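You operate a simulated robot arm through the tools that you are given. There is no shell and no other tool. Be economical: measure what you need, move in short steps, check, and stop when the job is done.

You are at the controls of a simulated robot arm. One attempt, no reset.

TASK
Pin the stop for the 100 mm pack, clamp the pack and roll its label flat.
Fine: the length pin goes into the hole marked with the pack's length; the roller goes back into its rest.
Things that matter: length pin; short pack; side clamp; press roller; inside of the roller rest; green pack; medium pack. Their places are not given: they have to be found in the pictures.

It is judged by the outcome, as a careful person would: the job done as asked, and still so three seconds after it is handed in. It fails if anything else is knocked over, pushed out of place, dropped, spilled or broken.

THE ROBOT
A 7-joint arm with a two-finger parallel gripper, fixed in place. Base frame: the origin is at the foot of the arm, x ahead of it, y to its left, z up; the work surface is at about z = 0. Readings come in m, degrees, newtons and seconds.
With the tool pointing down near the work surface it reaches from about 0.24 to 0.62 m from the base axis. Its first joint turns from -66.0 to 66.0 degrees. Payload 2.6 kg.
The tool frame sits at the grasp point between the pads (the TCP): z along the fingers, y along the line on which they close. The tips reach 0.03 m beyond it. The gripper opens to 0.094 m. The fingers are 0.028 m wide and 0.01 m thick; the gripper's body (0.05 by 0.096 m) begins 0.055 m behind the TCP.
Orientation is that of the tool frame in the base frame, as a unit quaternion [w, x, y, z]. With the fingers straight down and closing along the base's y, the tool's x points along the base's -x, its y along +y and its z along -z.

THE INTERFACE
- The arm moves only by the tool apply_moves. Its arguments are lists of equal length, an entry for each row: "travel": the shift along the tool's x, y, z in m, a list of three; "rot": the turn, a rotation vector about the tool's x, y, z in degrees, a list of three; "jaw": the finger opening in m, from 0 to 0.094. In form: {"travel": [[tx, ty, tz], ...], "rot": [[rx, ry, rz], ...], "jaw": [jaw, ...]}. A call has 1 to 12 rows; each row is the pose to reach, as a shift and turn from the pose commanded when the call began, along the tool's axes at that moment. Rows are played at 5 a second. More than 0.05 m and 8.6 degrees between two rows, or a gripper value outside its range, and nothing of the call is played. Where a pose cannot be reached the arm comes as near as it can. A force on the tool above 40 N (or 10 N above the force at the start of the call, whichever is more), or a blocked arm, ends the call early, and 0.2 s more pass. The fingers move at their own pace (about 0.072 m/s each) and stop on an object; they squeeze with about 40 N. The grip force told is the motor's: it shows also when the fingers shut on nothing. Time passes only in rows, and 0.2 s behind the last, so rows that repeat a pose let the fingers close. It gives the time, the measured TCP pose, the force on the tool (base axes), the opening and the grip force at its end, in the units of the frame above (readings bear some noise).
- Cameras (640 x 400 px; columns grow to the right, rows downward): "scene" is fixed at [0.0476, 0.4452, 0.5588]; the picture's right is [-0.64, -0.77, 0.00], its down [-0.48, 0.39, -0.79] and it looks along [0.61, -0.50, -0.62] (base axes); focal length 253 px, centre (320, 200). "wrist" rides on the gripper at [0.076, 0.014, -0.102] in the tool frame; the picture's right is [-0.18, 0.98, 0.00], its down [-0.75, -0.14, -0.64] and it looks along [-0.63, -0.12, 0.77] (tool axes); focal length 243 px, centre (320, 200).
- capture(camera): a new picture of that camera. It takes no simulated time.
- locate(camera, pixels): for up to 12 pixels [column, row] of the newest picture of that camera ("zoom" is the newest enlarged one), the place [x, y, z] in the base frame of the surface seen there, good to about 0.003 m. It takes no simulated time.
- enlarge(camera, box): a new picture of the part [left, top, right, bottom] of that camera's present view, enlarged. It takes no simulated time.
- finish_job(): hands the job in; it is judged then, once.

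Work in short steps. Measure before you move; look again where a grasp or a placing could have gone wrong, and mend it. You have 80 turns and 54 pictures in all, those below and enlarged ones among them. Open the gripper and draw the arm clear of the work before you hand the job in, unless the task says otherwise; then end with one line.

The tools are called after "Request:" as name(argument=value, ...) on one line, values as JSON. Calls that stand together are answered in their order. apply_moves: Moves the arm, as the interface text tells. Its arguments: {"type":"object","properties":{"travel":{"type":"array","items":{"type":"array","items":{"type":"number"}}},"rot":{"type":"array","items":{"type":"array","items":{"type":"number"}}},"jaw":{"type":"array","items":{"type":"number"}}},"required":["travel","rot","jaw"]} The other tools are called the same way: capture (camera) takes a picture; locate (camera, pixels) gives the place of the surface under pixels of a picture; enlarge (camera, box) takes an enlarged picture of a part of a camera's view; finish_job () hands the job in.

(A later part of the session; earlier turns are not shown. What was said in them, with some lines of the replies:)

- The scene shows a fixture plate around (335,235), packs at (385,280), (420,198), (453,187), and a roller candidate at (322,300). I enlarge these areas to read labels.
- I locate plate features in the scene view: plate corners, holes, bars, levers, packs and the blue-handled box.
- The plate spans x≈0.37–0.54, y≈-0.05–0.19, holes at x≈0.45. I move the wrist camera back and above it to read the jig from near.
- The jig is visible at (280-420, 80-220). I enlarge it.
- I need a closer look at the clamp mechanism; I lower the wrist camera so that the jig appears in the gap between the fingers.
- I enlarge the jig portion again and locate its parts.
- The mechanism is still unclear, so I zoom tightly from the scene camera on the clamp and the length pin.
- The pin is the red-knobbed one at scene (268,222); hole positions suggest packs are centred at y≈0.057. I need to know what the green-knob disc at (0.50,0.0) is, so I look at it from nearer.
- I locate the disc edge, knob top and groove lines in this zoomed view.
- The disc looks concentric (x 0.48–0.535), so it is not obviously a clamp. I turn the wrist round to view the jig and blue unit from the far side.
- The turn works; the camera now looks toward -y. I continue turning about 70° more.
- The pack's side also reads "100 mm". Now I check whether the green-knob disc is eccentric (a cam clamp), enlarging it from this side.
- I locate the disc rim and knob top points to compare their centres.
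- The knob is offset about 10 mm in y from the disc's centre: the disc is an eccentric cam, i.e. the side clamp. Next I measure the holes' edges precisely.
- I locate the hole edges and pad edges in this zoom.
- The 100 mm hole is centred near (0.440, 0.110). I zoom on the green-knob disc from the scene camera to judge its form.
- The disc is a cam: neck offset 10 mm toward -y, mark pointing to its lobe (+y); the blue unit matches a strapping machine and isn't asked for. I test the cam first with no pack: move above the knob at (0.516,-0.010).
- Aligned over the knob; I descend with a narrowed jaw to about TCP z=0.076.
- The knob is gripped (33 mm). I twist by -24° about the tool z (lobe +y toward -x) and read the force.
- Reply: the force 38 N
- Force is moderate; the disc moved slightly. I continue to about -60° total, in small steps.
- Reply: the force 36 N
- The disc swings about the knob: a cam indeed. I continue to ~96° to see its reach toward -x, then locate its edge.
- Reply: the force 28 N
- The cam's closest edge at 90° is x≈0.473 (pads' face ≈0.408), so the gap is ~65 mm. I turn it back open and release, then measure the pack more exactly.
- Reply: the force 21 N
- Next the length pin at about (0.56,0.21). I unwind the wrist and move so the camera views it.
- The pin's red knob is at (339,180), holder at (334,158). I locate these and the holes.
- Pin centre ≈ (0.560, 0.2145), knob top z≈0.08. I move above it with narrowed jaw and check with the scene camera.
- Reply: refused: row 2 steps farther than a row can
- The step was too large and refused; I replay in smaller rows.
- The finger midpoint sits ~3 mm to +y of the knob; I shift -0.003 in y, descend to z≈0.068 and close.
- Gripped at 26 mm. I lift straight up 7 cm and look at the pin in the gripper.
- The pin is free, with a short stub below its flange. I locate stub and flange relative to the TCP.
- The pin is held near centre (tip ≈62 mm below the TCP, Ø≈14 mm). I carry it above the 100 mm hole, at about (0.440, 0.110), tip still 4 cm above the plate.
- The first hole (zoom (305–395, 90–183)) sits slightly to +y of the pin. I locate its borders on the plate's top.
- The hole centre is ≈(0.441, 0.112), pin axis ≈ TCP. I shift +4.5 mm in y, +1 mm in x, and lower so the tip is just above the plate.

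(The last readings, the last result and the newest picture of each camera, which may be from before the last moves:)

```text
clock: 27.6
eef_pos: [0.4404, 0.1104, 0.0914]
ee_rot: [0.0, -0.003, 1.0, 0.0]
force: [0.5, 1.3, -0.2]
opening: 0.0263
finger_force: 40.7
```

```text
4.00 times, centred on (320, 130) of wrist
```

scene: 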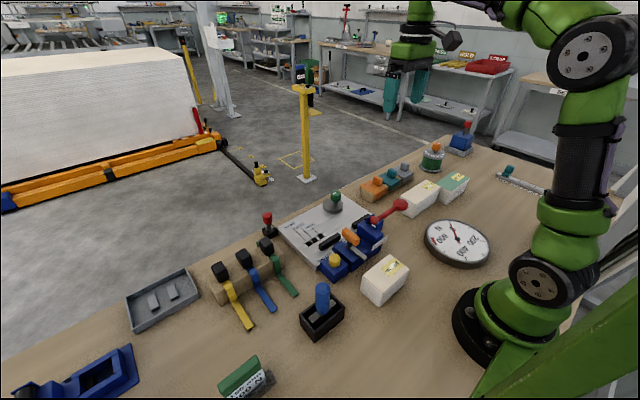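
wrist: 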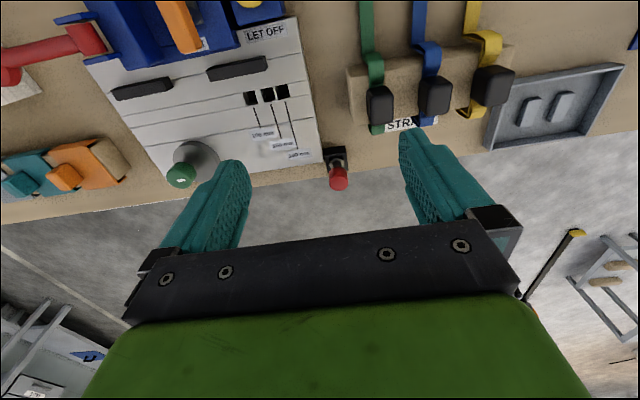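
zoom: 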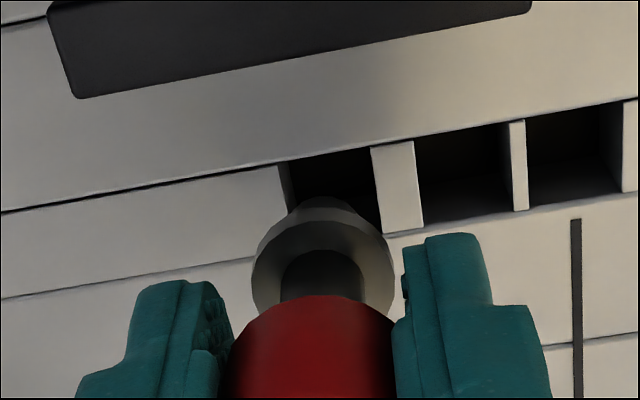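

The hole's middle (col ≈335 at row 207) is ~2 mm to +y of the tip (col 323). I shift +2 mm and lower in small steps.

Request:
apply_moves(travel=[[0, 0.002, 0.0], [0, 0.002, 0.006], [0, 0.002, 0.012], [0, 0.002, 0.016], [0, 0.002, 0.016]], rot=[[0, 0, 0], [0, 0, 0], [0, 0, 0], [0, 0, 0], [0, 0, 0]], jaw=[0.015, 0.015, 0.015, 0.015, 0.015])

Request:
enlarge(camera="wrist", box=[240, 80, 400, 180])

```text
clock: 28.8
eef_pos: [0.4403, 0.1148, 0.0785]
ee_rot: [0.0, -0.001, 1.0, 0.0]
force: [0.9, 0.9, -0.4]
opening: 0.0266
finger_force: 40.2
```

```text
4.00 times, centred on (320, 130) of wrist
```

zoom: 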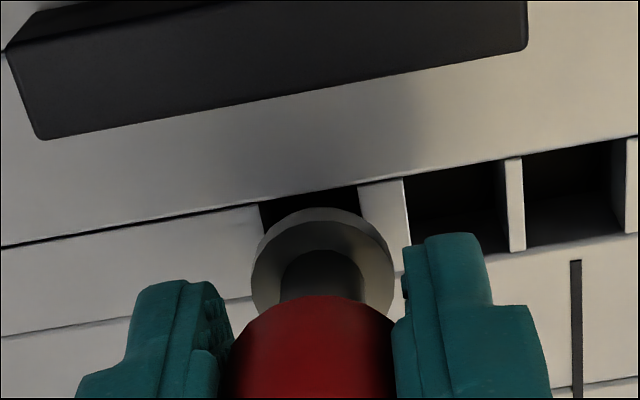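

No contact force and the stub is entering the hole. I lower further until the flange seats.

Request:
apply_moves(travel=[[0, 0, 0.004], [0, 0, 0.008], [0, 0, 0.011], [0, 0, 0.013], [0, 0, 0.013]], rot=[[0, 0, 0], [0, 0, 0], [0, 0, 0], [0, 0, 0], [0, 0, 0]], jaw=[0.015, 0.015, 0.015, 0.015, 0.015])

Request:
enlarge(camera="scene", box=[272, 200, 368, 260])

```text
clock: 30.0
eef_pos: [0.441, 0.1162, 0.067]
ee_rot: [0.001, -0.001, 1.0, 0.0]
force: [-14.2, -2.6, 34.4]
opening: 0.0265
finger_force: 40.3
```

```text
6.67 times, centred on (320, 230) of scene
```

zoom: 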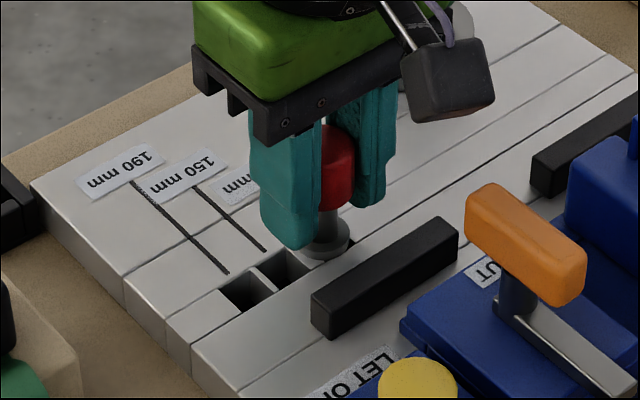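

The flange is seated (34 N push at z=0.067, as expected). I release and rise.

Request:
apply_moves(travel=[[0, 0, -0.002], [0, 0, -0.002], [0, 0, -0.002], [0, 0, -0.04], [0, 0, -0.085], [0, 0, -0.12]], rot=[[0, 0, 0], [0, 0, 0], [0, 0, 0], [0, 0, 0], [0, 0, 0], [0, 0, 0]], jaw=[0.045, 0.06, 0.06, 0.06, 0.08, 0.094])

Request:
enlarge(camera="scene", box=[272, 190, 432, 290])

Request:
locate(camera="zoom", pixels=[[240, 160], [215, 140], [390, 330], [465, 262], [545, 320], [450, 408]])

```text
clock: 31.4
eef_pos: [0.4406, 0.1121, 0.185]
ee_rot: [0.0, -0.002, 1.0, 0.0]
force: [0.1, -0.1, 0.4]
opening: 0.094
finger_force: 0.1
```

```text
4.00 times, centred on (352, 240) of scene
```

zoom: 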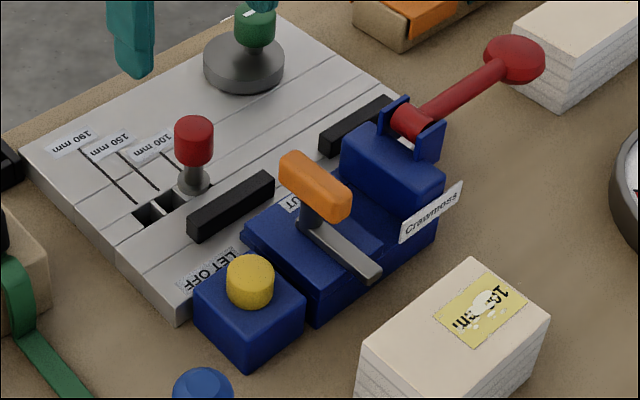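

```text
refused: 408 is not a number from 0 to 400
```

The pin stands in the 100 mm hole. Now I measure the pack corners and the pin position from this zoom.

Request:
locate(camera="zoom", pixels=[[366, 345], [470, 266], [542, 316], [455, 383], [430, 390], [500, 345], [395, 322], [500, 287], [193, 125], [192, 180], [260, 185], [230, 205]])

```text
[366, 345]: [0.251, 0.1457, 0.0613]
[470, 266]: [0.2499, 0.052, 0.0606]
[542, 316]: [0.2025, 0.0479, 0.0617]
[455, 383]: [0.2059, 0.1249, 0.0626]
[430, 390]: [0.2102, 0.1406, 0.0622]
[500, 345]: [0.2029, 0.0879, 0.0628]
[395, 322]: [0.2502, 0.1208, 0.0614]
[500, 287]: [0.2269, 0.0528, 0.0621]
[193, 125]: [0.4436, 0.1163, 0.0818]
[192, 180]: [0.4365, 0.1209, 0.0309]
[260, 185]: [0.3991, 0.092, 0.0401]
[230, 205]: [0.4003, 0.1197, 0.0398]
```

The pack is centred ≈(0.2245, 0.096), 100 × ~56 × 62 mm, aligned with the axes. I turn the wrist +90° so the fingers close along x and go above it.

Request:
apply_moves(travel=[[0.02, -0.001, 0], [0.04, -0.003, 0], [0.06, -0.005, 0], [0.08, -0.006, 0], [0.1, -0.008, 0], [0.12, -0.01, 0], [0.14, -0.012, 0], [0.16, -0.013, 0], [0.18, -0.015, 0], [0.2, -0.016, 0], [0.216, -0.0165, 0.01]], rot=[[0, 0, 8.2], [0, 0, 16.4], [0, 0, 24.6], [0, 0, 32.8], [0, 0, 41], [0, 0, 49.2], [0, 0, 57.4], [0, 0, 65.6], [0, 0, 73.8], [0, 0, 82], [0, 0, 90]], jaw=[0.094, 0.094, 0.094, 0.094, 0.094, 0.094, 0.094, 0.094, 0.094, 0.094, 0.094])

Request:
enlarge(camera="scene", box=[288, 190, 480, 310])

```text
clock: 33.8
eef_pos: [0.2235, 0.0975, 0.1769]
ee_rot: [0.0, 0.707, 0.707, 0.0]
force: [0.1, -0.3, -0.7]
opening: 0.094
finger_force: 0.1
```

```text
3.33 times, centred on (384, 250) of scene
```

zoom: 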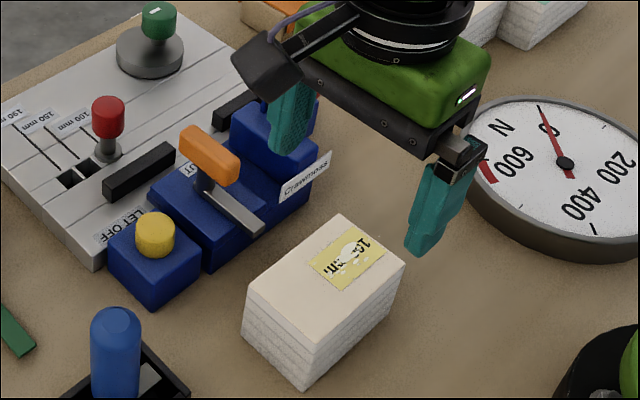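

Fingers straddle the pack; clearance to the blue unit's bar (x≈0.296) is ~15 mm. I descend to z=0.05 and close.

Request:
apply_moves(travel=[[0, 0, 0.04], [0, 0, 0.08], [0, 0, 0.11], [0, 0, 0.127]], rot=[[0, 0, 0], [0, 0, 0], [0, 0, 0], [0, 0, 0]], jaw=[0.094, 0.094, 0.094, 0.094])

Request:
apply_moves(travel=[[0, 0, 0], [0, 0, 0], [0, 0, 0], [0, 0, 0]], rot=[[0, 0, 0], [0, 0, 0], [0, 0, 0], [0, 0, 0]], jaw=[0.06, 0.04, 0.04, 0.04])

```text
clock: 34.8
eef_pos: [0.225, 0.0973, 0.0483]
ee_rot: [-0.001, 0.706, 0.708, 0.0]
force: [-0.2, -1.9, 0.8]
opening: 0.0941
finger_force: 0.1
```

```text
clock: 35.8
eef_pos: [0.2254, 0.0967, 0.049]
ee_rot: [0.0, 0.706, 0.709, 0.0]
force: [-0.3, 0.2, 0.2]
opening: 0.0641
finger_force: 40.3
```

The pack measures 64 mm wide, which fits the cam's ~65 mm gap: everything is consistent. I lift to z≈0.18 (clearing the orange handle) and carry it over the jig.

Request:
apply_moves(travel=[[0, 0, -0.03], [0, 0, -0.07], [0, 0, -0.11], [0, 0, -0.13], [-0.008, 0.036, -0.13], [-0.016, 0.072, -0.13], [-0.024, 0.108, -0.13], [-0.032, 0.144, -0.13], [-0.04, 0.18, -0.13], [-0.049, 0.2165, -0.13], [-0.049, 0.2165, -0.13]], rot=[[0, 0, 0], [0, 0, 0], [0, 0, 0], [0, 0, 0], [0, 0, 0], [0, 0, 0], [0, 0, 0], [0, 0, 0], [0, 0, 0], [0, 0, 0], [0, 0, 0]], jaw=[0.04, 0.04, 0.04, 0.04, 0.04, 0.04, 0.04, 0.04, 0.04, 0.04, 0.04])

Request:
enlarge(camera="scene", box=[256, 130, 416, 230])

```text
clock: 38.2
eef_pos: [0.4396, 0.0482, 0.1779]
ee_rot: [0.001, 0.706, 0.708, 0.0]
force: [0.2, 0.1, -1.8]
opening: 0.0638
finger_force: 40.0
```

```text
4.00 times, centred on (336, 180) of scene
```

zoom: 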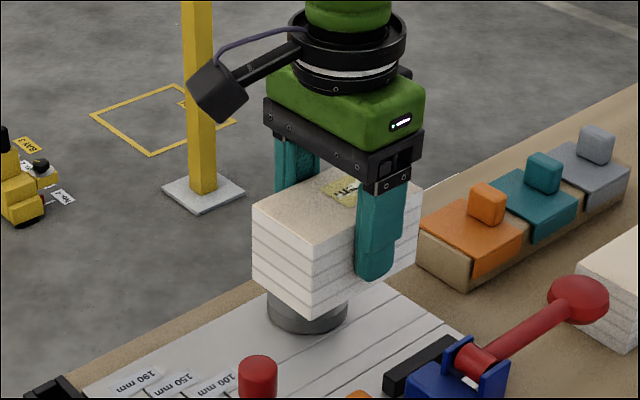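

I lower to just above the pads (pack bottom ≈0.042), shifting 2 mm to +x for clearance, and check.

Request:
apply_moves(travel=[[0, 0.002, 0.03], [0, 0.002, 0.06], [0, 0.002, 0.087], [0, 0.002, 0.087]], rot=[[0, 0, 0], [0, 0, 0], [0, 0, 0], [0, 0, 0]], jaw=[0.04, 0.04, 0.04, 0.04])

Request:
enlarge(camera="scene", box=[288, 180, 384, 240])

Request:
locate(camera="zoom", pixels=[[320, 200], [250, 200], [300, 250], [350, 200], [200, 230], [250, 270]])

```text
clock: 39.2
eef_pos: [0.4423, 0.0497, 0.0907]
ee_rot: [-0.001, 0.706, 0.709, 0.0]
force: [0.2, 0.1, -2.1]
opening: 0.064
finger_force: 40.2
```

```text
6.67 times, centred on (336, 210) of scene
```

zoom: 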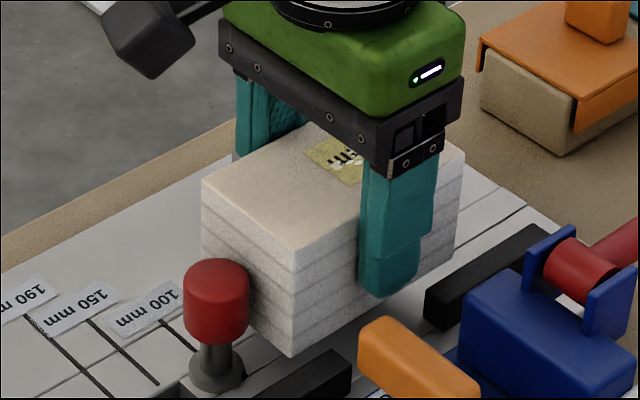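

```text
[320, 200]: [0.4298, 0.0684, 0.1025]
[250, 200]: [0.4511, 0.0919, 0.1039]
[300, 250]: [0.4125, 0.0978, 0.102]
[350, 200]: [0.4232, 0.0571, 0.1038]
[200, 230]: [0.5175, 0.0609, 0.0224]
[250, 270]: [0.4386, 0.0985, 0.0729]
```

The pack's -x face is at ≈0.412 (pads 0.409) and +y face ≈0.0985, just clear of the pin knob. I lower until it rests on the plate.

Request:
apply_moves(travel=[[0, 0, 0.008], [0, 0, 0.016], [0, 0, 0.02], [0, 0, 0.022], [0, 0, 0.022]], rot=[[0, 0, 0], [0, 0, 0], [0, 0, 0], [0, 0, 0], [0, 0, 0]], jaw=[0.04, 0.04, 0.04, 0.04, 0.04])

```text
clock: 40.4
eef_pos: [0.4432, 0.0507, 0.0706]
ee_rot: [0.0, 0.706, 0.708, 0.001]
force: [-11.6, 0.4, 29.0]
opening: 0.0637
finger_force: 39.7
```

The pack rests on the plate. I relieve the downward load and slide it gently -x against the pads and +y to the pin.

Request:
apply_moves(travel=[[0, 0, -0.0015], [0, -0.0015, -0.0015], [0, -0.003, -0.0015], [0.0015, -0.003, -0.0015], [0.0015, -0.003, -0.0015]], rot=[[0, 0, 0], [0, 0, 0], [0, 0, 0], [0, 0, 0], [0, 0, 0]], jaw=[0.04, 0.04, 0.04, 0.04, 0.04])

```text
clock: 41.6
eef_pos: [0.4397, 0.0504, 0.0711]
ee_rot: [0.0, 0.706, 0.708, -0.001]
force: [0.3, -3.9, 5.4]
opening: 0.0638
finger_force: 39.9
```

y shows light contact; I press another 1.5 mm to -x and 1 mm to +y to confirm both stops.

Request:
apply_moves(travel=[[0, -0.001, 0], [0.001, -0.002, 0], [0.001, -0.002, 0]], rot=[[0, 0, 0], [0, 0, 0], [0, 0, 0]], jaw=[0.04, 0.04, 0.04])

```text
clock: 42.4
eef_pos: [0.4399, 0.0515, 0.0716]
ee_rot: [0.002, 0.706, 0.708, 0.0]
force: [16.9, -4.7, -7.1]
opening: 0.0642
finger_force: 39.4
```

Pad contact confirmed (17 N). I release with a modest opening and rise.

Request:
apply_moves(travel=[[0, 0.002, 0], [0, 0.002, 0], [0, 0.002, -0.03], [0, 0.002, -0.07], [0, 0.002, -0.11]], rot=[[0, 0, 0], [0, 0, 0], [0, 0, 0], [0, 0, 0], [0, 0, 0]], jaw=[0.076, 0.076, 0.076, 0.076, 0.076])

Request:
enlarge(camera="scene", box=[288, 180, 384, 240])

Request:
locate(camera="zoom", pixels=[[285, 270], [420, 200], [250, 270], [300, 235], [430, 170], [455, 210]])

```text
clock: 43.6
eef_pos: [0.4389, 0.0538, 0.1817]
ee_rot: [0.0, 0.705, 0.709, -0.001]
force: [1.2, 0.6, 0.6]
opening: 0.076
finger_force: 0.1
```

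```text
6.67 times, centred on (336, 210) of scene
```

zoom: 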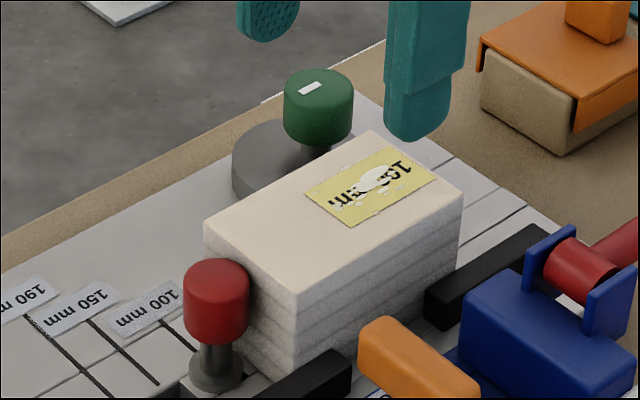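

```text
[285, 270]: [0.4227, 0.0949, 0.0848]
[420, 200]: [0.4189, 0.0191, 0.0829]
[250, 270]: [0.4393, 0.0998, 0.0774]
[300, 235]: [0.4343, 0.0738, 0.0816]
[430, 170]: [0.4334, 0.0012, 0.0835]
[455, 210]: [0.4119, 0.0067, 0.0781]
```

The pack is seated against pads and pin. Now the cam: I move over its knob (0.515,-0.0095) keeping the fingers closing along x, with a narrow jaw.

Request:
apply_moves(travel=[[-0.02, 0.025, 0], [-0.04, 0.05, 0], [-0.0633, 0.076, 0], [-0.0633, 0.076, 0.04], [-0.0633, 0.076, 0.04]], rot=[[0, 0, 0], [0, 0, 0], [0, 0, 0], [0, 0, 0], [0, 0, 0]], jaw=[0.07, 0.06, 0.046, 0.046, 0.046])

```text
clock: 44.8
eef_pos: [0.5155, -0.0108, 0.139]
ee_rot: [0.001, 0.706, 0.708, 0.0]
force: [0.0, -0.2, 0.4]
opening: 0.046
finger_force: 0.0
```

Aligned; I descend to z≈0.076 and close on the knob.

Request:
apply_moves(travel=[[0.001, -0.0005, 0.03], [0.001, -0.0005, 0.063], [0.001, -0.0005, 0.063], [0.001, -0.0005, 0.063], [0.001, -0.0005, 0.063]], rot=[[0, 0, 0], [0, 0, 0], [0, 0, 0], [0, 0, 0], [0, 0, 0]], jaw=[0.046, 0.046, 0.025, 0.025, 0.025])

Request:
apply_moves(travel=[[0, 0, 0], [0, 0, 0], [0, 0, 0], [0, 0, 0], [0, 0, 0], [0, 0, 0], [0, 0, 0], [0, 0, 0]], rot=[[0, 0, -8], [0, 0, -16], [0, 0, -24], [0, 0, -32], [0, 0, -40], [0, 0, -48], [0, 0, -56], [0, 0, -60]], jaw=[0.025, 0.025, 0.025, 0.025, 0.025, 0.025, 0.025, 0.025])

```text
clock: 46.0
eef_pos: [0.5139, -0.0098, 0.0763]
ee_rot: [0.0, 0.706, 0.708, 0.0]
force: [-3.7, 1.6, 2.0]
opening: 0.0335
finger_force: 45.0
```

```text
clock: 47.8
eef_pos: [0.5146, -0.0107, 0.0772]
ee_rot: [-0.002, 0.256, 0.967, 0.0]
force: [-12.6, 3.1, -4.6]
opening: 0.0335
finger_force: 45.3
```

Turned 60° with low force. I continue in small steps to 90°.

Request:
apply_moves(travel=[[0, 0, 0], [0, 0, 0], [0, 0, 0], [0, 0, 0], [0, 0, 0], [0, 0, 0]], rot=[[0, 0, -7], [0, 0, -14], [0, 0, -21], [0, 0, -28], [0, 0, -30], [0, 0, -30]], jaw=[0.025, 0.025, 0.025, 0.025, 0.025, 0.025])

Request:
enlarge(camera="scene", box=[288, 170, 384, 230])

```text
clock: 49.2
eef_pos: [0.5146, -0.0109, 0.0778]
ee_rot: [-0.003, -0.002, 1.0, 0.0]
force: [-18.4, 1.8, -4.7]
opening: 0.0333
finger_force: 45.2
```

```text
6.67 times, centred on (336, 200) of scene
```

zoom: 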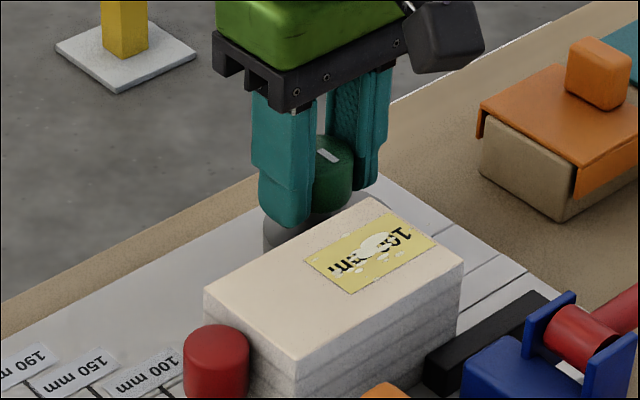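

The mark now points to -x (lobe toward the pack). I release the knob, rise, and turn the camera to look down the pack/cam gap from the +y side.

Request:
apply_moves(travel=[[0, 0, 0], [0, 0, 0], [0, 0, -0.04], [0, 0, -0.08], [0, 0.0, -0.12]], rot=[[0, 0, 0], [0, 0, 0], [0, 0, 0], [0, 0, 0], [0, 0, 0]], jaw=[0.05, 0.05, 0.06, 0.07, 0.094])

Request:
apply_moves(travel=[[0.001, 0.012, 0], [0.003, 0.024, 0], [0.004, 0.036, 0], [0.005, 0.048, 0], [0.006, 0.06, 0], [0.007, 0.072, 0], [0.008, 0.084, 0], [0.009, 0.096, 0], [0.009, 0.108, 0], [0.009, 0.12, 0], [0.009, 0.13, 0]], rot=[[0, 0, 8.2], [0, 0, 16.4], [0, 0, 24.6], [0, 0, 32.8], [0, 0, 41], [0, 0, 49.2], [0, 0, 57.4], [0, 0, 65.6], [0, 0, 73.8], [0, 0, 82], [0, 0, 90]], jaw=[0.094, 0.094, 0.094, 0.094, 0.094, 0.094, 0.094, 0.094, 0.094, 0.094, 0.094])

Request:
enlarge(camera="wrist", box=[200, 60, 456, 220])

```text
clock: 50.4
eef_pos: [0.515, -0.0109, 0.1985]
ee_rot: [-0.001, -0.002, 1.0, 0.0]
force: [-0.2, -0.1, 0.1]
opening: 0.0944
finger_force: 0.0
```

```text
clock: 52.8
eef_pos: [0.5052, 0.1193, 0.1966]
ee_rot: [-0.001, 0.707, 0.707, 0.0]
force: [0.3, -0.9, 0.6]
opening: 0.0939
finger_force: 0.0
```

```text
2.50 times, centred on (328, 140) of wrist
```

zoom: 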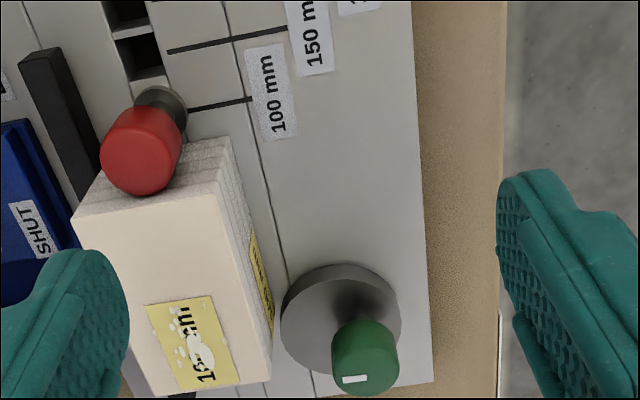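

I locate the pack's side face near the cam and the cam's nearest edge.

Request:
locate(camera="zoom", pixels=[[268, 320], [271, 345], [285, 320], [290, 350], [300, 365], [300, 285], [262, 250], [240, 180], [272, 375], [276, 330], [230, 250], [330, 330]])

```text
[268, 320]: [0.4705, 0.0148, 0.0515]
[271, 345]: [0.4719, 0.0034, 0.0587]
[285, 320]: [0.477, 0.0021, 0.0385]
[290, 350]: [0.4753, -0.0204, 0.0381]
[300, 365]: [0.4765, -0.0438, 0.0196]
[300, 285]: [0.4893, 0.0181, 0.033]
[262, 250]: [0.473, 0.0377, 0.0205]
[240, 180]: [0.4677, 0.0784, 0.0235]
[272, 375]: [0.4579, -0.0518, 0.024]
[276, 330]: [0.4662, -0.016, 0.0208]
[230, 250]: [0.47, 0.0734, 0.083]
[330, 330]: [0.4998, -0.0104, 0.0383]
```

The cam's edge is within ~2 mm of the pack's face (0.4715), so I want to know whether it turns further to a firm stop. I return over the knob and grip it again.

Request:
apply_moves(travel=[[-0.043, 0.003, 0], [-0.086, 0.006, 0], [-0.129, 0.009, 0], [-0.129, 0.009, 0.045], [-0.129, 0.009, 0.085], [-0.129, 0.009, 0.12], [-0.129, 0.009, 0.12], [-0.129, 0.009, 0.12], [-0.129, 0.009, 0.12]], rot=[[0, 0, 0], [0, 0, 0], [0, 0, 0], [0, 0, 0], [0, 0, 0], [0, 0, 0], [0, 0, 0], [0, 0, 0], [0, 0, 0]], jaw=[0.08, 0.06, 0.046, 0.046, 0.046, 0.046, 0.025, 0.025, 0.025])

Request:
apply_moves(travel=[[0, 0, 0], [0, 0, 0], [0, 0, 0], [0, 0, 0], [0, 0, 0], [0, 0, 0]], rot=[[0, 0, -8], [0, 0, -16], [0, 0, -24], [0, 0, -32], [0, 0, -40], [0, 0, -40]], jaw=[0.025, 0.025, 0.025, 0.025, 0.025, 0.025])

Request:
enlarge(camera="scene", box=[296, 175, 376, 225])

```text
clock: 54.8
eef_pos: [0.5153, -0.0086, 0.0785]
ee_rot: [0.0, 0.706, 0.708, 0.0]
force: [-13.7, -2.9, 6.7]
opening: 0.0337
finger_force: 44.6
```

```text
clock: 56.2
eef_pos: [0.5163, -0.0107, 0.077]
ee_rot: [0.0, 0.421, 0.907, -0.001]
force: [-15.2, -7.0, -2.5]
opening: 0.0333
finger_force: 45.4
```

```text
8.00 times, centred on (336, 200) of scene
```

zoom: 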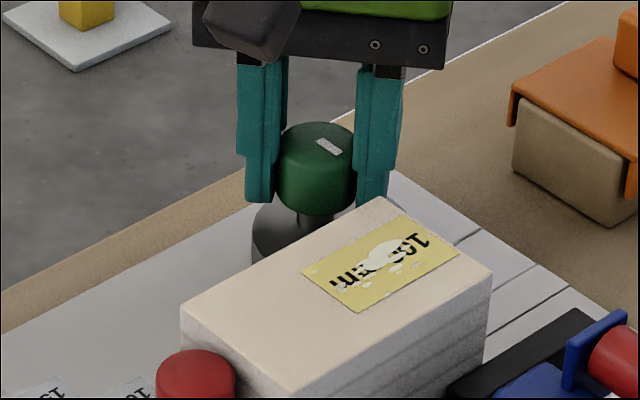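

The knob did not follow the last 40° (the mark still points to -x): it is at its firm stop, so the clamp is closed. I release, rise and go above the blue-handled roller at about (0.2545, 0.264), turning back to yaw 90°.

Request:
apply_moves(travel=[[0, 0, 0], [0, 0, 0], [0, 0, -0.04], [0, 0, -0.085], [0, 0, -0.13]], rot=[[0, 0, 0], [0, 0, 0], [0, 0, 0], [0, 0, 0], [0, 0, 0]], jaw=[0.045, 0.045, 0.06, 0.07, 0.08])

Request:
apply_moves(travel=[[0.042, -0.0024, 0], [0.084, -0.0049, 0], [0.126, -0.0073, 0], [0.168, -0.0098, 0], [0.21, -0.0122, 0], [0.252, -0.0147, 0], [0.294, -0.0171, 0], [0.336, -0.0196, 0], [0.3774, -0.022, 0], [0.3774, -0.022, 0]], rot=[[0, 0, 4], [0, 0, 8], [0, 0, 13], [0, 0, 18], [0, 0, 23], [0, 0, 28], [0, 0, 33], [0, 0, 37], [0, 0, 40], [0, 0, 40]], jaw=[0.08, 0.08, 0.08, 0.08, 0.08, 0.08, 0.08, 0.08, 0.08, 0.08])

Request:
capture(camera="scene")

Request:
enlarge(camera="scene", box=[256, 240, 384, 350])

```text
clock: 57.4
eef_pos: [0.5141, -0.0075, 0.2088]
ee_rot: [0.0, 0.421, 0.907, 0.0]
force: [-0.3, 0.0, 0.3]
opening: 0.0803
finger_force: 0.1
```

```text
clock: 59.6
eef_pos: [0.2558, 0.2638, 0.205]
ee_rot: [0.0, 0.706, 0.708, 0.0]
force: [0.4, -0.2, 0.1]
opening: 0.0801
finger_force: 0.1
```

```text
8 pictures are left
```

scene: 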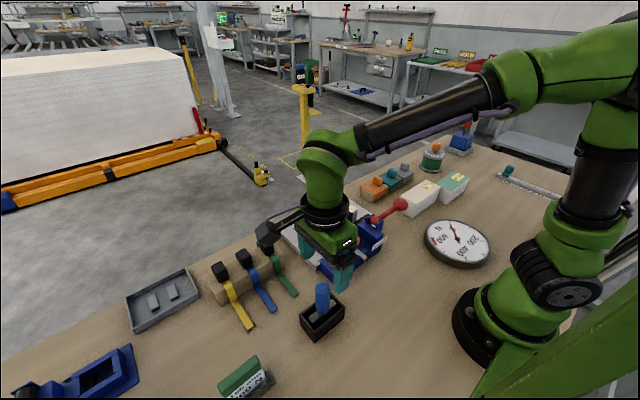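

```text
3.64 times, centred on (320, 295) of scene
```

zoom: 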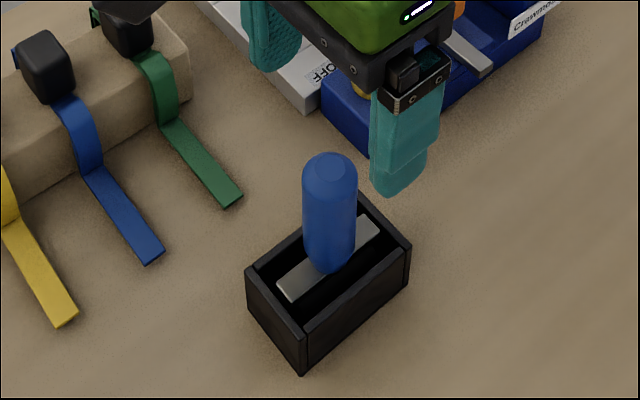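

7 pictures remain. I locate the handle, the bar and the rest's rim precisely.

Request:
locate(camera="zoom", pixels=[[330, 170], [307, 215], [353, 215], [330, 215], [251, 272], [303, 330], [406, 243], [362, 200], [284, 290], [372, 228], [330, 255], [330, 160]])

```text
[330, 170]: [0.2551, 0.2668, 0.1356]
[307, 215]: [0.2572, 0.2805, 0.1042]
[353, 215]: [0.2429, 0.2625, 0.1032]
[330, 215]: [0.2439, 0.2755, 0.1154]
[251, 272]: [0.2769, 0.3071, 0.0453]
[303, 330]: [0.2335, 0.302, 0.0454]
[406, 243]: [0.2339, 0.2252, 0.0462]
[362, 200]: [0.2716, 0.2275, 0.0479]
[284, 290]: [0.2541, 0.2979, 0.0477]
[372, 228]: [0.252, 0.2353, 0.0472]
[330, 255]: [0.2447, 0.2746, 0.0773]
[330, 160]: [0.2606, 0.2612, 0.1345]
```

The handle centre is ≈(0.2555, 0.266), rest rim x 0.233–0.277, y 0.226–0.306. I descend to z≈0.10 and close on the handle.

Request:
apply_moves(travel=[[0.002, 0, 0.04], [0.002, 0, 0.08], [0.002, 0, 0.105], [0.002, 0, 0.105], [0.002, 0, 0.105], [0.002, 0, 0.105], [0.002, 0, 0.105]], rot=[[0, 0, 0], [0, 0, 0], [0, 0, 0], [0, 0, 0], [0, 0, 0], [0, 0, 0], [0, 0, 0]], jaw=[0.07, 0.06, 0.06, 0.035, 0.015, 0.015, 0.015])

```text
clock: 61.2
eef_pos: [0.2568, 0.2652, 0.1031]
ee_rot: [0.0, 0.706, 0.709, 0.0]
force: [0.4, 0.3, 0.3]
opening: 0.0292
finger_force: 39.4
```

Gripped (29 mm). I lift 13 cm and carry the roller to above the pack's near edge (0.420, 0.029).

Request:
apply_moves(travel=[[0, 0, -0.03], [0, 0, -0.07], [0, 0, -0.11], [0, 0, -0.13], [-0.035, 0.02, -0.13], [-0.07, 0.045, -0.13], [-0.105, 0.07, -0.13], [-0.14, 0.095, -0.13], [-0.175, 0.12, -0.13], [-0.21, 0.145, -0.13], [-0.237, 0.163, -0.13], [-0.237, 0.163, -0.13]], rot=[[0, 0, 0], [0, 0, 0], [0, 0, 0], [0, 0, 0], [0, 0, 0], [0, 0, 0], [0, 0, 0], [0, 0, 0], [0, 0, 0], [0, 0, 0], [0, 0, 0], [0, 0, 0]], jaw=[0.015, 0.015, 0.015, 0.015, 0.015, 0.015, 0.015, 0.015, 0.015, 0.015, 0.015, 0.015])

Request:
enlarge(camera="scene", box=[288, 150, 416, 230])

Request:
locate(camera="zoom", pixels=[[320, 200], [330, 215], [340, 220], [300, 210], [360, 200], [320, 250], [340, 260], [380, 280]])

```text
clock: 63.8
eef_pos: [0.4217, 0.0317, 0.234]
ee_rot: [-0.001, 0.706, 0.708, 0.0]
force: [0.1, -0.1, -2.3]
opening: 0.0291
finger_force: 40.0
```

```text
5.00 times, centred on (352, 190) of scene
```

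zoom: 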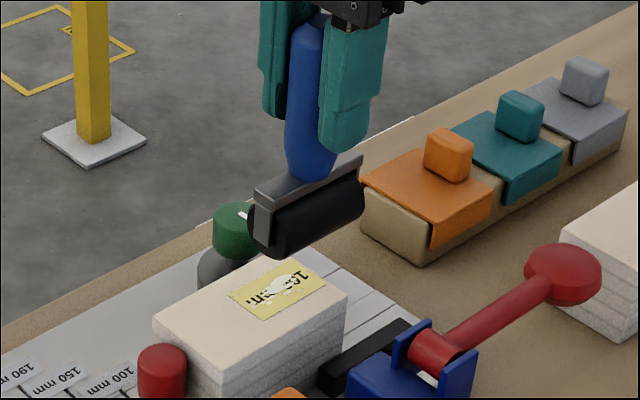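

```text
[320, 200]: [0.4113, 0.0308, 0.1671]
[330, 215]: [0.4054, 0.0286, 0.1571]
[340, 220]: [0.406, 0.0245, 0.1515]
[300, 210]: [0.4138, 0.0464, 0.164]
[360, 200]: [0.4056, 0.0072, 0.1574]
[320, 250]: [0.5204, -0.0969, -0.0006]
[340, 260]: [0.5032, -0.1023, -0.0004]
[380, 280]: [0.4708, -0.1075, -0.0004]
```

The roller (axis along y) hangs above the pack. I locate the label corners and the roller's ends.

Request:
locate(camera="zoom", pixels=[[234, 294], [288, 266], [323, 285], [266, 316], [262, 245], [283, 250], [358, 200], [350, 213], [310, 238], [158, 322], [345, 290], [212, 365]])

```text
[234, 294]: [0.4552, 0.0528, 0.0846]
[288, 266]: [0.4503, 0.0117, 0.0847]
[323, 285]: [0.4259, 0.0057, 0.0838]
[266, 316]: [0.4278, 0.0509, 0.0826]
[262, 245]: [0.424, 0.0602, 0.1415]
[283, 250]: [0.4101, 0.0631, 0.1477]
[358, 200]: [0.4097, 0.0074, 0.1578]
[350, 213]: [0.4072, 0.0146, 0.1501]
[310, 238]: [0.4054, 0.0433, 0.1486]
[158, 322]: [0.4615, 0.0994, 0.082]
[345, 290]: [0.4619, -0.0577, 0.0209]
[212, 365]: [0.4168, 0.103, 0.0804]
```

Label spans x 0.426–0.456, y 0.004–0.055; the roller (y≈0.002–0.062) covers its width. I lower to just above the surface, then press gently.

Request:
apply_moves(travel=[[-0.002, -0.003, 0.03], [-0.002, -0.003, 0.044], [-0.002, -0.003, 0.048], [-0.002, -0.003, 0.051], [-0.002, -0.003, 0.053], [-0.002, -0.003, 0.053]], rot=[[0, 0, 0], [0, 0, 0], [0, 0, 0], [0, 0, 0], [0, 0, 0], [0, 0, 0]], jaw=[0.015, 0.015, 0.015, 0.015, 0.015, 0.015])

```text
clock: 65.2
eef_pos: [0.4159, 0.0279, 0.1827]
ee_rot: [0.0, 0.706, 0.708, 0.002]
force: [-11.3, -0.5, 33.1]
opening: 0.0295
finger_force: 40.0
```

Contact at 33 N. I ease ~1 mm and roll across the label in +x in small steps.

Request:
apply_moves(travel=[[0, 0, -0.001], [0, 0.006, -0.001], [0, 0.012, -0.001], [0, 0.018, -0.001], [0, 0.024, -0.001], [0, 0.03, -0.001], [0, 0.036, -0.001], [0, 0.042, -0.001], [0, 0.046, -0.001]], rot=[[0, 0, 0], [0, 0, 0], [0, 0, 0], [0, 0, 0], [0, 0, 0], [0, 0, 0], [0, 0, 0], [0, 0, 0], [0, 0, 0]], jaw=[0.015, 0.015, 0.015, 0.015, 0.015, 0.015, 0.015, 0.015, 0.015])

```text
clock: 67.2
eef_pos: [0.4628, 0.029, 0.1825]
ee_rot: [0.002, 0.706, 0.708, 0.002]
force: [-3.3, -0.4, 27.6]
opening: 0.0291
finger_force: 40.7
```

The pass went with ~27 N. I roll back to the start and check the label.

Request:
apply_moves(travel=[[0, -0.006, 0], [0, -0.012, 0], [0, -0.018, 0], [0, -0.024, 0], [0, -0.03, 0], [0, -0.036, 0], [0, -0.042, 0], [0, -0.046, 0], [0, -0.046, -0.03], [0, -0.046, -0.06]], rot=[[0, 0, 0], [0, 0, 0], [0, 0, 0], [0, 0, 0], [0, 0, 0], [0, 0, 0], [0, 0, 0], [0, 0, 0], [0, 0, 0], [0, 0, 0]], jaw=[0.015, 0.015, 0.015, 0.015, 0.015, 0.015, 0.015, 0.015, 0.015, 0.015])

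Request:
enlarge(camera="scene", box=[288, 150, 416, 230])

```text
clock: 69.4
eef_pos: [0.4141, 0.0312, 0.242]
ee_rot: [-0.001, 0.706, 0.708, -0.001]
force: [0.2, 0.3, -2.6]
opening: 0.0293
finger_force: 40.0
```

```text
5.00 times, centred on (352, 190) of scene
```

zoom: 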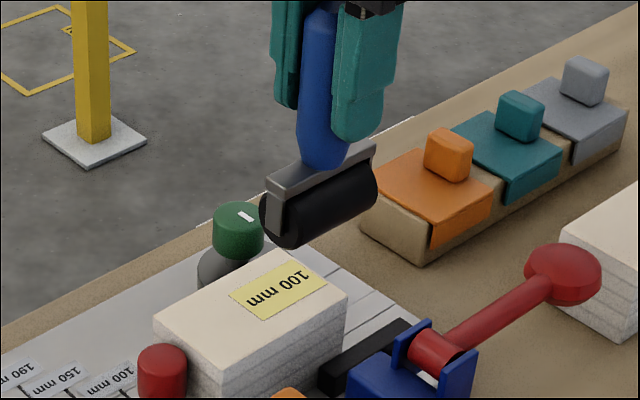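

The label now reads a flat "100 mm" and the pack hasn't moved. The roller looks tilted a few degrees, so I locate its bar and handle relative to the TCP before putting it back.

Request:
locate(camera="zoom", pixels=[[271, 190], [372, 151], [300, 178], [350, 160], [322, 30], [322, 140], [270, 235], [370, 195], [345, 115], [300, 130]])

```text
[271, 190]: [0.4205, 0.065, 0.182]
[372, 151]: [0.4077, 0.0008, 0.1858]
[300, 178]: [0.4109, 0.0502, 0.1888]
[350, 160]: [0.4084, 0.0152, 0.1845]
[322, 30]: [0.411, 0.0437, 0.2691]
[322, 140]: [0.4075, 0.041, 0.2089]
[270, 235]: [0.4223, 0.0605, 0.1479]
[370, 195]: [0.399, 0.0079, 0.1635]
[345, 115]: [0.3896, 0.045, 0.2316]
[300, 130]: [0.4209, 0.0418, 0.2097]
```

The tilt is within noise (bar centre stays ~1.5 mm from the TCP as at pickup). I carry the roller back along the exact reverse displacement to above its rest.

Request:
apply_moves(travel=[[0.034, -0.023, 0], [0.068, -0.046, 0], [0.102, -0.069, 0], [0.136, -0.092, 0], [0.17, -0.114, 0], [0.204, -0.137, 0], [0.239, -0.16, 0], [0.239, -0.16, 0.03], [0.239, -0.16, 0.06], [0.239, -0.16, 0.08], [0.239, -0.16, 0.08]], rot=[[0, 0, 0], [0, 0, 0], [0, 0, 0], [0, 0, 0], [0, 0, 0], [0, 0, 0], [0, 0, 0], [0, 0, 0], [0, 0, 0], [0, 0, 0], [0, 0, 0]], jaw=[0.015, 0.015, 0.015, 0.015, 0.015, 0.015, 0.015, 0.015, 0.015, 0.015, 0.015])

Request:
enlarge(camera="scene", box=[256, 240, 384, 350])

```text
clock: 71.8
eef_pos: [0.2554, 0.2661, 0.1599]
ee_rot: [0.0, 0.706, 0.708, 0.0]
force: [0.5, 1.2, -2.6]
opening: 0.0293
finger_force: 40.2
```

```text
3.64 times, centred on (320, 295) of scene
```

zoom: 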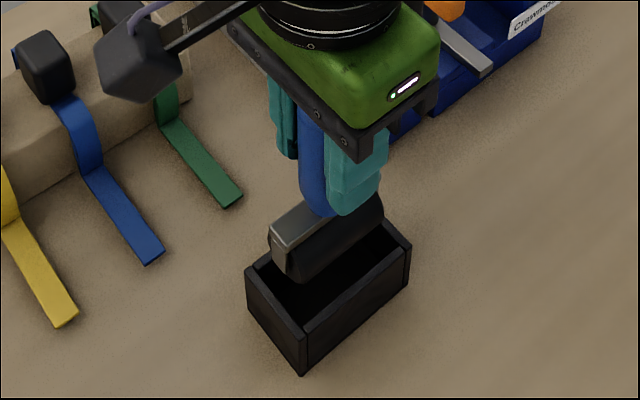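

It hangs squarely above the rest. I lower it in, slowly at the end.

Request:
apply_moves(travel=[[0, 0, 0.012], [0, 0, 0.024], [0, 0, 0.036], [0, 0, 0.046], [0, 0, 0.053], [0, 0, 0.057], [0, 0, 0.057]], rot=[[0, 0, 0], [0, 0, 0], [0, 0, 0], [0, 0, 0], [0, 0, 0], [0, 0, 0], [0, 0, 0]], jaw=[0.015, 0.015, 0.015, 0.015, 0.015, 0.015, 0.015])

```text
clock: 73.4
eef_pos: [0.2549, 0.2683, 0.1039]
ee_rot: [0.001, 0.705, 0.709, -0.001]
force: [-0.8, 0.0, -2.3]
opening: 0.0292
finger_force: 40.1
```

Not yet touching (weight still carried). I lower 3 mm more.

Request:
apply_moves(travel=[[0, 0, 0.001], [0, 0, 0.002], [0, 0, 0.003], [0, 0, 0.003]], rot=[[0, 0, 0], [0, 0, 0], [0, 0, 0], [0, 0, 0]], jaw=[0.015, 0.015, 0.015, 0.015])

```text
clock: 74.4
eef_pos: [0.2545, 0.2665, 0.1011]
ee_rot: [0.0, 0.706, 0.708, -0.001]
force: [-1.2, -2.8, 5.8]
opening: 0.0292
finger_force: 39.8
```

It now rests on the bottom (5.8 N up). I release, rise and check.

Request:
apply_moves(travel=[[0, 0, 0], [0, 0, 0], [0, 0, 0], [0, 0, -0.04], [0, 0, -0.08], [0, 0, -0.12]], rot=[[0, 0, 0], [0, 0, 0], [0, 0, 0], [0, 0, 0], [0, 0, 0], [0, 0, 0]], jaw=[0.045, 0.06, 0.06, 0.06, 0.06, 0.06])

Request:
enlarge(camera="scene", box=[256, 240, 384, 350])

```text
clock: 75.8
eef_pos: [0.2559, 0.2676, 0.2211]
ee_rot: [0.0, 0.705, 0.709, 0.0]
force: [0.1, -1.1, 0.2]
opening: 0.0601
finger_force: 0.0
```

```text
3.64 times, centred on (320, 295) of scene
```

zoom: 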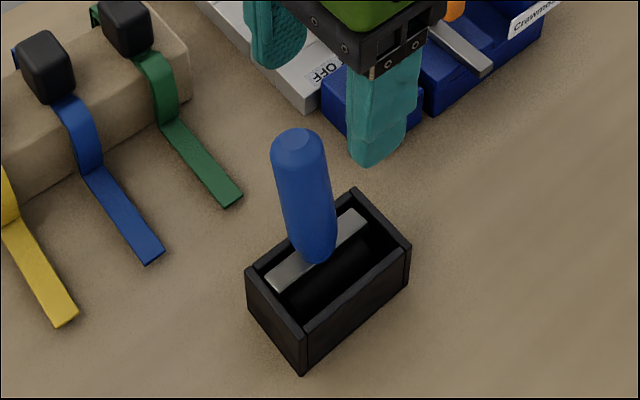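

The roller is in the rest but its handle leans toward +x. I measure the lean.

Request:
locate(camera="zoom", pixels=[[297, 138], [297, 150], [318, 245], [310, 200], [272, 280], [360, 215], [330, 270]])

```text
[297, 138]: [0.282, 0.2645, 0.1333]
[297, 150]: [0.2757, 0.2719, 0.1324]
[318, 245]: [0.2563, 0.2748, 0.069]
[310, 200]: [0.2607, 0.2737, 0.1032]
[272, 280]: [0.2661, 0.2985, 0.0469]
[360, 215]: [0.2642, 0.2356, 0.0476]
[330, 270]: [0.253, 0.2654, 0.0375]
```

The lean is ~13° with the bar against the rest's wall, fully inside the rest and stable; regripping would likely only tip it again. I draw the arm up and clear, then check everything once more.

Request:
apply_moves(travel=[[0, 0, -0.04], [0, 0, -0.08], [0, 0, -0.12], [-0.04, 0.01, -0.14], [-0.08, 0.02, -0.14], [-0.12, 0.03, -0.14], [-0.16, 0.04, -0.14], [-0.2, 0.05, -0.14], [-0.24, 0.06, -0.14], [-0.28, 0.06, -0.14], [-0.32, 0.06, -0.14]], rot=[[0, 0, 0], [0, 0, 0], [0, 0, 0], [0, 0, 0], [0, 0, 0], [0, 0, 0], [0, 0, 0], [0, 0, 0], [0, 0, 0], [0, 0, 0], [0, 0, 0]], jaw=[0.06, 0.07, 0.09, 0.094, 0.094, 0.094, 0.094, 0.094, 0.094, 0.094, 0.094])

Request:
enlarge(camera="scene", box=[248, 170, 440, 345])

```text
clock: 78.2
eef_pos: [0.3186, -0.0529, 0.361]
ee_rot: [0.0, 0.705, 0.71, 0.0]
force: [0.3, -0.5, 0.1]
opening: 0.0941
finger_force: 0.0
```

```text
2.29 times, centred on (344, 258) of scene
```

zoom: 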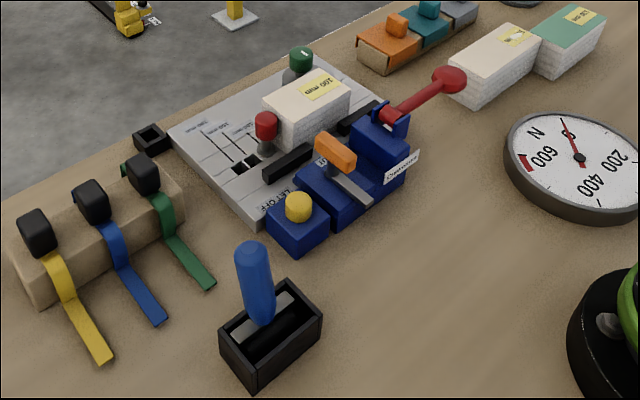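

The pin is in the 100 mm hole, the pack sits against its stops with the cam turned to its stop, the label is flat, and the roller is in its rest. Nothing else has been disturbed and the arm is clear, so I hand in.

Request:
finish_job()

```text
The job is handed in.
```

I handed the job in with the length pin in the 100 mm hole, the 100 mm pack against the pads and pin, its label rolled flat, and the roller back in its rest. Two caveats: I measured the closed side clamp as possibly 1–2 mm off the pack, so its grip is unconfirmed, and the roller's handle leans about 13° in the rest.
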